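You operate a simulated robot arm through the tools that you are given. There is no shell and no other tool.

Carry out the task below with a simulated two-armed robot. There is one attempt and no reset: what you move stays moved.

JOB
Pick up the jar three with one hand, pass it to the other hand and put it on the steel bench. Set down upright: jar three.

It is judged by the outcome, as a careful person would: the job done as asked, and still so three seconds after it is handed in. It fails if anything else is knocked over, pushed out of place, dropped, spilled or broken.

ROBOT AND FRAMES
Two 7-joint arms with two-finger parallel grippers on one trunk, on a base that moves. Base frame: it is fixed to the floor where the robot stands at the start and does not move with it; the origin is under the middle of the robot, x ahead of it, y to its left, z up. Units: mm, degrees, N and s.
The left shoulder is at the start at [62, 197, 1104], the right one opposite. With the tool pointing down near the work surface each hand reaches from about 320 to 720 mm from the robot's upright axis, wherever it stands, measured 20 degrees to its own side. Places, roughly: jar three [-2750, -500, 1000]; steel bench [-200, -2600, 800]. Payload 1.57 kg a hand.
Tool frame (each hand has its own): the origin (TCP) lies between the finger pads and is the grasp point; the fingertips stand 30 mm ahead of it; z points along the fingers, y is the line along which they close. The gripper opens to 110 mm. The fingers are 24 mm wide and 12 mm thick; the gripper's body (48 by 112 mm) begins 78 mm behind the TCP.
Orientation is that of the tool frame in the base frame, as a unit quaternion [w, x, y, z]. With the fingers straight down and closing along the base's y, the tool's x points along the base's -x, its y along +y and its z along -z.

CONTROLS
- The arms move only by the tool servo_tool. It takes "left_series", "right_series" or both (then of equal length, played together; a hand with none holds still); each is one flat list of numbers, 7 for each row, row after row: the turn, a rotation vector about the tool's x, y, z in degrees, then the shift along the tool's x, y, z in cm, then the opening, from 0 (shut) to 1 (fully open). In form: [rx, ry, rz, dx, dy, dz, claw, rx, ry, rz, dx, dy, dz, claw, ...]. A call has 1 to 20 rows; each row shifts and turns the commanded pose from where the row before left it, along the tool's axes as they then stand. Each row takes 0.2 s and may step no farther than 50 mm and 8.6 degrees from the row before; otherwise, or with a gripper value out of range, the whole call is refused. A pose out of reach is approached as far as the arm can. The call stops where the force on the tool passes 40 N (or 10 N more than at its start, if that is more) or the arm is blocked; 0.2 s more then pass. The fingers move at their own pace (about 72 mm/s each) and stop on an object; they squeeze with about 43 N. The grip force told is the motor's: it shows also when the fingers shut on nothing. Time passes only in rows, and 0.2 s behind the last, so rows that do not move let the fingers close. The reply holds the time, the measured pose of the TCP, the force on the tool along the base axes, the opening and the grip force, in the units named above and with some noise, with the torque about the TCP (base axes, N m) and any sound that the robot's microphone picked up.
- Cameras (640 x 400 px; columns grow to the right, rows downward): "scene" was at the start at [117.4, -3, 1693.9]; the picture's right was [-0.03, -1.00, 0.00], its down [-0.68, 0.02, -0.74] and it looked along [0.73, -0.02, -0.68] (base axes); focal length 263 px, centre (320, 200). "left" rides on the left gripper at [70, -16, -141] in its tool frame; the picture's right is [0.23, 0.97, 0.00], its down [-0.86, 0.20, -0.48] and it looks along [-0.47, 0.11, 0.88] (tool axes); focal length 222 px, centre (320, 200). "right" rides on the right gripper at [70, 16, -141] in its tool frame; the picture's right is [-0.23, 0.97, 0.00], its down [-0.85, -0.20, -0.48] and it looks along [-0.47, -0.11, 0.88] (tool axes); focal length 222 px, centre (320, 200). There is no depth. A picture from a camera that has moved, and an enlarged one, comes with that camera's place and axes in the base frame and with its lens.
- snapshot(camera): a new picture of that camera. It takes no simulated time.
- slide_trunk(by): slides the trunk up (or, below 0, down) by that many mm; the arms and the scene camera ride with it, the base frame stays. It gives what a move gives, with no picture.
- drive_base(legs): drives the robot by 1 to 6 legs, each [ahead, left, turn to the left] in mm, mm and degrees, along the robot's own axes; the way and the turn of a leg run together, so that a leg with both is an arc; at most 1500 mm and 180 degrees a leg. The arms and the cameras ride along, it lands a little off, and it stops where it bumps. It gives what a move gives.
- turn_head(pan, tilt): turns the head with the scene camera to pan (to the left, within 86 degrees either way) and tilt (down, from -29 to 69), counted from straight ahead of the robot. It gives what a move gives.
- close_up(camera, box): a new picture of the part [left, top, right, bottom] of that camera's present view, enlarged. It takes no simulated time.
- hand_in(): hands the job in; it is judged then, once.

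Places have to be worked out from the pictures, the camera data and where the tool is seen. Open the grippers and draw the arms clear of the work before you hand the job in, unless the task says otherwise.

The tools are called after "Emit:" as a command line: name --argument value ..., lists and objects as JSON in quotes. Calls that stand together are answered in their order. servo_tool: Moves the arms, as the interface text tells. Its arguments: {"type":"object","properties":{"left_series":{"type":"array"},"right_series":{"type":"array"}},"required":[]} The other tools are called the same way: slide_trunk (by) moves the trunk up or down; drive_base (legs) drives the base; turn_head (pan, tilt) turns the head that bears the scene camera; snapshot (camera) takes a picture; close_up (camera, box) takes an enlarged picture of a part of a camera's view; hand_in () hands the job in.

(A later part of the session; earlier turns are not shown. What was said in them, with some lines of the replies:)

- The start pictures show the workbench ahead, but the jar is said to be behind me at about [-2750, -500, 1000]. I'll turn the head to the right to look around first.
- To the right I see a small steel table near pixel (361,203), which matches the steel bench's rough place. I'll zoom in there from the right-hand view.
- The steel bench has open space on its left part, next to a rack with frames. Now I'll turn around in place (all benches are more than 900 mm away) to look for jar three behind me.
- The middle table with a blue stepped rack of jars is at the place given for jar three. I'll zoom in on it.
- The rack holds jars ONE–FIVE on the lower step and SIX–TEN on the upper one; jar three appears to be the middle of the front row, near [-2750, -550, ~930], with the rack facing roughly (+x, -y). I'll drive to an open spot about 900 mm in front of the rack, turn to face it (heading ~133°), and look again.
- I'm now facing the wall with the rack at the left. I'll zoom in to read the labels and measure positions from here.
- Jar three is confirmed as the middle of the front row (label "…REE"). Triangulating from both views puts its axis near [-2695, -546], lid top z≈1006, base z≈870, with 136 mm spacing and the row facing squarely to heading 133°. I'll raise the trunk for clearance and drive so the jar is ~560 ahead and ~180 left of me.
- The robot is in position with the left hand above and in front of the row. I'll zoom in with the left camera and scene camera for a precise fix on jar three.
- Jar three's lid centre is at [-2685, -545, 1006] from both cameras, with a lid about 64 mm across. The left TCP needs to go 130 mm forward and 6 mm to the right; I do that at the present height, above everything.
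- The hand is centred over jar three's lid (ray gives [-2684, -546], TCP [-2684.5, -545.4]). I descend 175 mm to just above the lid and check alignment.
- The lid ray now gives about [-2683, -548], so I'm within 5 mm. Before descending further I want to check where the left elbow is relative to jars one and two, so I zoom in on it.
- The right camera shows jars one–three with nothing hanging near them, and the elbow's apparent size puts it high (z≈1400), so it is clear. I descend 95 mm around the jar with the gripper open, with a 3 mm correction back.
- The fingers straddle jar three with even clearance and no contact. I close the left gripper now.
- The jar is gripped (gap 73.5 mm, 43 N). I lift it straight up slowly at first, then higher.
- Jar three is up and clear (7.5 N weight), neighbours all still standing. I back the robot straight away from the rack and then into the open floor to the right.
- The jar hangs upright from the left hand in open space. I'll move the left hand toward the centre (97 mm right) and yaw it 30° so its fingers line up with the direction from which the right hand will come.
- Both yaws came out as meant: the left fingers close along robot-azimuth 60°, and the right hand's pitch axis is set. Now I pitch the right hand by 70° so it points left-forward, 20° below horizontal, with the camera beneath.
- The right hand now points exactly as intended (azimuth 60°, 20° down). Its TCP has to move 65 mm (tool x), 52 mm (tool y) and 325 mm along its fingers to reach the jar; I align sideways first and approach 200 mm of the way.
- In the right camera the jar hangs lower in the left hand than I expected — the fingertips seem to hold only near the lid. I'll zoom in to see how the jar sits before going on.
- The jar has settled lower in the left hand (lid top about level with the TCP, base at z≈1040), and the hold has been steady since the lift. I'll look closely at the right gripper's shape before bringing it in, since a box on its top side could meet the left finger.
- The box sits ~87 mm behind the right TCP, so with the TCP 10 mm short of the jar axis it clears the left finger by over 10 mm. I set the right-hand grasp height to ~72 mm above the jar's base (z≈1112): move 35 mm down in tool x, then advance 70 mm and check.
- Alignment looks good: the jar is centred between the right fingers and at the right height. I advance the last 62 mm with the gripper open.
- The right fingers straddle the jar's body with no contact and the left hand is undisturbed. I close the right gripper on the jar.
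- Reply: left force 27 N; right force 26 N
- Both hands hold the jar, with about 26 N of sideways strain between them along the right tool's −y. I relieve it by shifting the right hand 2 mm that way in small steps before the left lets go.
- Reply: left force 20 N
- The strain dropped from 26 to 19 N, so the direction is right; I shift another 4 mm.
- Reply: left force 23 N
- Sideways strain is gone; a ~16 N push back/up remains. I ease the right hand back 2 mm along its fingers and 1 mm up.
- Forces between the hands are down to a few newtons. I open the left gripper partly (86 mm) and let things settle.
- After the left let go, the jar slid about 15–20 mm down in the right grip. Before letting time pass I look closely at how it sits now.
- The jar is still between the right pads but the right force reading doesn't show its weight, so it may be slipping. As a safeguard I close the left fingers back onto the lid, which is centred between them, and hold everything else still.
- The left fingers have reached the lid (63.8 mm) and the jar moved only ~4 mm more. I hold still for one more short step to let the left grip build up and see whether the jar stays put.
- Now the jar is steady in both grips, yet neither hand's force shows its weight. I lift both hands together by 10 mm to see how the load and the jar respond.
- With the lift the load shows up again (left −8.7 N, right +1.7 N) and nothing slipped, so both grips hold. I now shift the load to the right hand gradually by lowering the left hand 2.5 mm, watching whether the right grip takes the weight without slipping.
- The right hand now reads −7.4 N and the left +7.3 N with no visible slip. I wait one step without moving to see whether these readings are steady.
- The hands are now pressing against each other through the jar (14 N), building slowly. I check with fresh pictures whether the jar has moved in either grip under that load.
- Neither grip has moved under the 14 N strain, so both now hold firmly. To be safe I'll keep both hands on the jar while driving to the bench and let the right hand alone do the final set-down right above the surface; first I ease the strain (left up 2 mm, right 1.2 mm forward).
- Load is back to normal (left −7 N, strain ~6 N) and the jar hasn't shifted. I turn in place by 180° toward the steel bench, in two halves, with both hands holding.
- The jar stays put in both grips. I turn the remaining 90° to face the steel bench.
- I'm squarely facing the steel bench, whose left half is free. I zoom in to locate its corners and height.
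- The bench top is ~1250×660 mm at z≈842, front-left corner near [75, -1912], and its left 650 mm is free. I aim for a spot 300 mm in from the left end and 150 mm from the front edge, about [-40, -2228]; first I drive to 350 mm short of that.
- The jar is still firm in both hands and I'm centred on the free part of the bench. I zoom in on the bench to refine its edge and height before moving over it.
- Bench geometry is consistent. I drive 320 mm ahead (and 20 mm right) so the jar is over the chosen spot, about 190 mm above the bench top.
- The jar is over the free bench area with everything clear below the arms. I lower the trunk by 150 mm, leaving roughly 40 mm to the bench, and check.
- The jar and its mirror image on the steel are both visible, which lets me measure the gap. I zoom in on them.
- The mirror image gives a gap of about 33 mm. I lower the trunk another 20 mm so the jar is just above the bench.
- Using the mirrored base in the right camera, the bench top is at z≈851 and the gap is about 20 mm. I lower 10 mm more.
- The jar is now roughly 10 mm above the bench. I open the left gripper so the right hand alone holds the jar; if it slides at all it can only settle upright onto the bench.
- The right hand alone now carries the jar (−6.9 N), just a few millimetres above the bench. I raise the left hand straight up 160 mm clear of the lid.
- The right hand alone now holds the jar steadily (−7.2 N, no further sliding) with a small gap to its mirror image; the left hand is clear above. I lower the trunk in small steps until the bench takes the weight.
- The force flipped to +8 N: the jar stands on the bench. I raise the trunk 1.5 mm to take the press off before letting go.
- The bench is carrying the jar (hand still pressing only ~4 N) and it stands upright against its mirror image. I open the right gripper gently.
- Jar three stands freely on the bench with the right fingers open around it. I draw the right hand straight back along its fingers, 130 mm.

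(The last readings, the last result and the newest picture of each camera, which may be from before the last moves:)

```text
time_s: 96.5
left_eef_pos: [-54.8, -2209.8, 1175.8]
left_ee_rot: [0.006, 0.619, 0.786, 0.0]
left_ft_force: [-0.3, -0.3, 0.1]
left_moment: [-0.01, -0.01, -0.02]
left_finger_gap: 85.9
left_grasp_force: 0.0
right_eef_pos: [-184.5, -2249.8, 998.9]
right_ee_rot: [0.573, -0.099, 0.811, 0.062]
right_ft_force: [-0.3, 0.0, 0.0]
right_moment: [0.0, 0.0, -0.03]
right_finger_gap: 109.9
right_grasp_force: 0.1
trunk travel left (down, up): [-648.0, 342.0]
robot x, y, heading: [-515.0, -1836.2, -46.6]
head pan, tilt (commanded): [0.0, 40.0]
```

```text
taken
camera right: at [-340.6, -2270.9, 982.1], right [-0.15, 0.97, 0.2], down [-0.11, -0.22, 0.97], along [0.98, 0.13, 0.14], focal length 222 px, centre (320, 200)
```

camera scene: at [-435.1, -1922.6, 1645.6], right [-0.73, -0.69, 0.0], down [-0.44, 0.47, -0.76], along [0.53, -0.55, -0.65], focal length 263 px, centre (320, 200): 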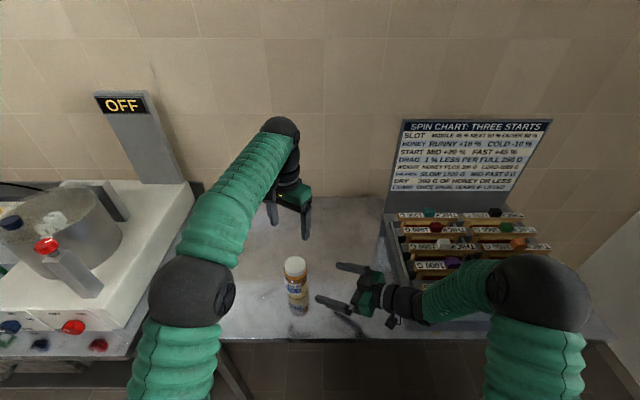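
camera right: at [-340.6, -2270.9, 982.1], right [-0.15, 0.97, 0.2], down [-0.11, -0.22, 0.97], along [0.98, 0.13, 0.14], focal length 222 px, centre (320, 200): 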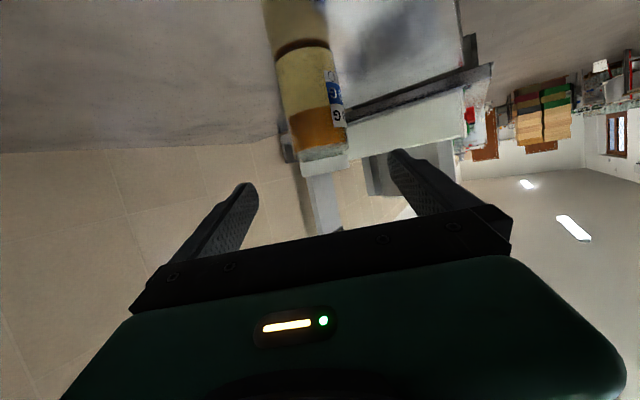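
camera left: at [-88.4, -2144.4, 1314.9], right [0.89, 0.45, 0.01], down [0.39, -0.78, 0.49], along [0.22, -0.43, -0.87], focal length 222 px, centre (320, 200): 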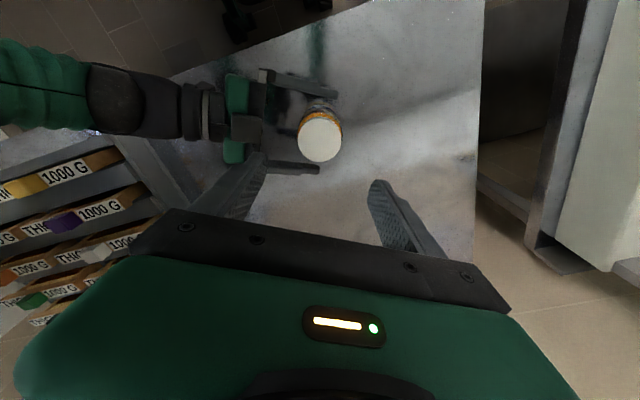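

Jar three stands upright and free on the steel bench, with both hands clear. I raise the trunk 150 mm and back the robot away from the bench.

Emit:
slide_trunk --by 150

Emit:
drive_base --legs '[[-450, 0, 0]]'

Emit:
snapshot --camera "scene"

Emit:
close_up --camera "scene" --box '[240, 170, 440, 295]'

```text
time_s: 98.2
left_eef_pos: [-56.2, -2210.6, 1325.3]
left_ee_rot: [0.005, 0.619, 0.785, 0.0]
left_ft_force: [0.3, 0.7, -0.5]
left_moment: [-0.02, 0.0, -0.01]
left_finger_gap: 86.1
left_grasp_force: 0.1
right_eef_pos: [-184.9, -2250.2, 1150.9]
right_ee_rot: [0.572, -0.099, 0.812, 0.063]
right_ft_force: [0.0, 0.2, 0.4]
right_moment: [0.02, -0.04, 0.01]
right_finger_gap: 109.9
right_grasp_force: 0.0
trunk travel left (down, up): [-798.0, 192.0]
robot x, y, heading: [-524.2, -1831.6, -46.6]
head pan, tilt (commanded): [0.0, 40.0]
```

```text
time_s: 100.9
left_eef_pos: [-366.0, -1882.2, 1324.3]
left_ee_rot: [0.005, 0.619, 0.785, 0.001]
left_ft_force: [0.2, -0.1, 0.7]
left_moment: [0.02, 0.01, 0.04]
left_finger_gap: 85.5
left_grasp_force: 0.1
right_eef_pos: [-494.4, -1921.2, 1147.9]
right_ee_rot: [0.572, -0.099, 0.811, 0.063]
right_ft_force: [-0.9, -1.1, 0.0]
right_moment: [0.03, -0.03, 0.02]
right_finger_gap: 110.3
right_grasp_force: 0.2
trunk travel left (down, up): [-798.0, 192.0]
robot x, y, heading: [-831.3, -1504.7, -46.4]
head pan, tilt (commanded): [0.0, 40.0]
```

```text
taken
camera scene: at [-744.9, -1596.7, 1795.3], right [-0.72, -0.69, 0.0], down [-0.45, 0.47, -0.76], along [0.53, -0.55, -0.65], focal length 263 px, centre (320, 200)
```

scene: 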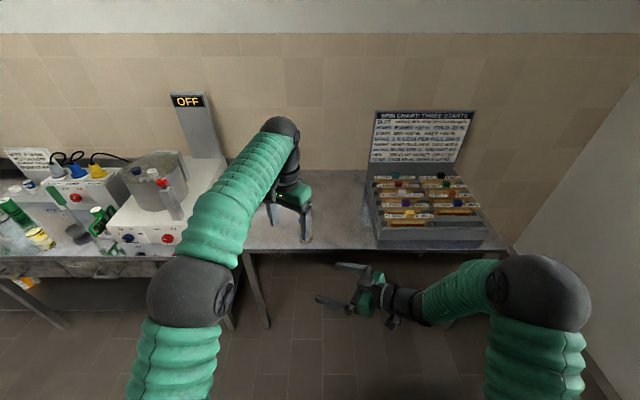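

```text
3.20 times, centred on (340, 232) of scene
camera zoom: at [-744.9, -1596.7, 1795.3], right [-0.72, -0.69, 0.0], down [-0.45, 0.47, -0.76], along [0.53, -0.55, -0.65], focal length 842 px, centre (256, 96)
```

zoom: 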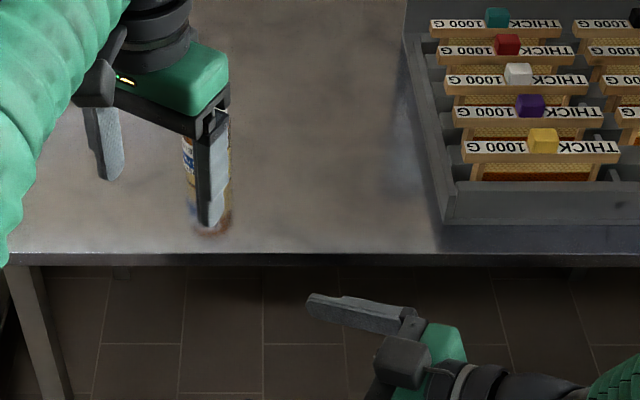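

The jar is hidden behind the left hand in this view. I open the left gripper fully and move that hand 120 mm left and aside to get a clear look at the bench.

Emit:
servo_tool --left_series '[0, 0, 0, 2, 3.5, 0, 1, 0, 0, 0, 2, 3.5, 0, 1, 0, 0, 0, 2, 3.5, 0, 1, 0, 0, 0, 0, 0, 0, 1]'

Emit:
snapshot --camera "scene"

Emit:
close_up --camera "scene" --box '[240, 150, 400, 260]'

```text
time_s: 101.9
left_eef_pos: [-281.7, -1796.1, 1327.0]
left_ee_rot: [0.008, 0.618, 0.786, 0.001]
left_ft_force: [0.1, 0.0, 0.0]
left_moment: [0.02, -0.02, -0.02]
left_finger_gap: 110.2
left_grasp_force: 0.2
right_eef_pos: [-497.8, -1918.4, 1151.9]
right_ee_rot: [0.572, -0.101, 0.812, 0.062]
right_ft_force: [0.2, -0.4, -0.4]
right_moment: [0.04, 0.03, 0.04]
right_finger_gap: 109.9
right_grasp_force: 0.1
trunk travel left (down, up): [-798.0, 192.0]
robot x, y, heading: [-830.6, -1509.0, -46.4]
head pan, tilt (commanded): [0.0, 40.0]
```

```text
taken
camera scene: at [-747.2, -1592.6, 1795.7], right [-0.72, -0.69, 0.0], down [-0.44, 0.47, -0.76], along [0.53, -0.55, -0.64], focal length 263 px, centre (320, 200)
```

scene: 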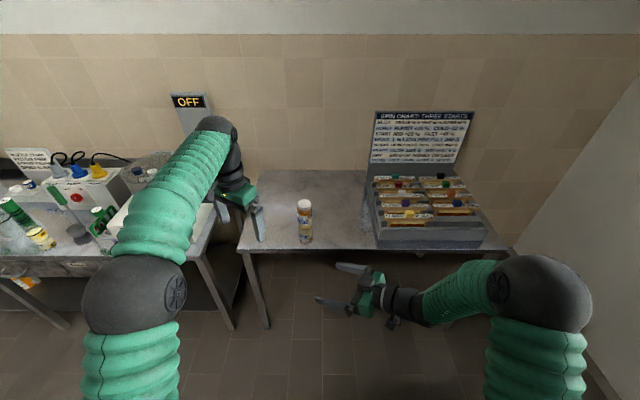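

```text
3.64 times, centred on (320, 205) of scene
camera zoom: at [-747.2, -1592.6, 1795.7], right [-0.72, -0.69, 0.0], down [-0.44, 0.47, -0.76], along [0.53, -0.55, -0.64], focal length 957 px, centre (320, 182)
```

zoom: 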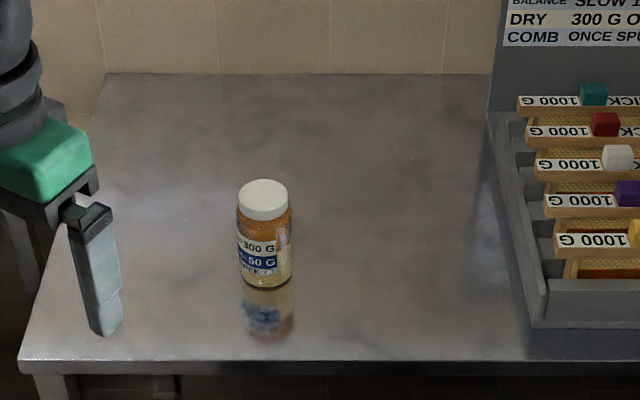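

Jar three ("…REE") stands upright and alone on the steel bench. The frame rack and the neighbouring bench are untouched, and the cold rack's other jars were all standing when I last saw them. Both grippers are open and clear of the work, so I hand the job in.

Emit:
hand_in

```text
The job is handed in.
```

Jar three is standing upright on the free left half of the steel bench. I have handed the job in, but have not seen a verdict.

- **Pick and pass:** I picked it up with the left hand and passed it to the right in the open. The right hand set it down on the bench.
- **Grip:** The jar slid about 45 mm in the left grip while I lifted it, then about 17 mm in the right grip at the first pass. I kept both hands on it for the drive and let go with the left just above the bench. The right hand then held it alone and lowered the last few millimetres.
- **Everything else:** I saw nothing knocked over or moved. The other jars on the cold rack were all standing in my last view of them, before I turned to the bench. The frame rack and neighbouring bench looked untouched at the end.

Both grippers are open and drawn back from the bench.
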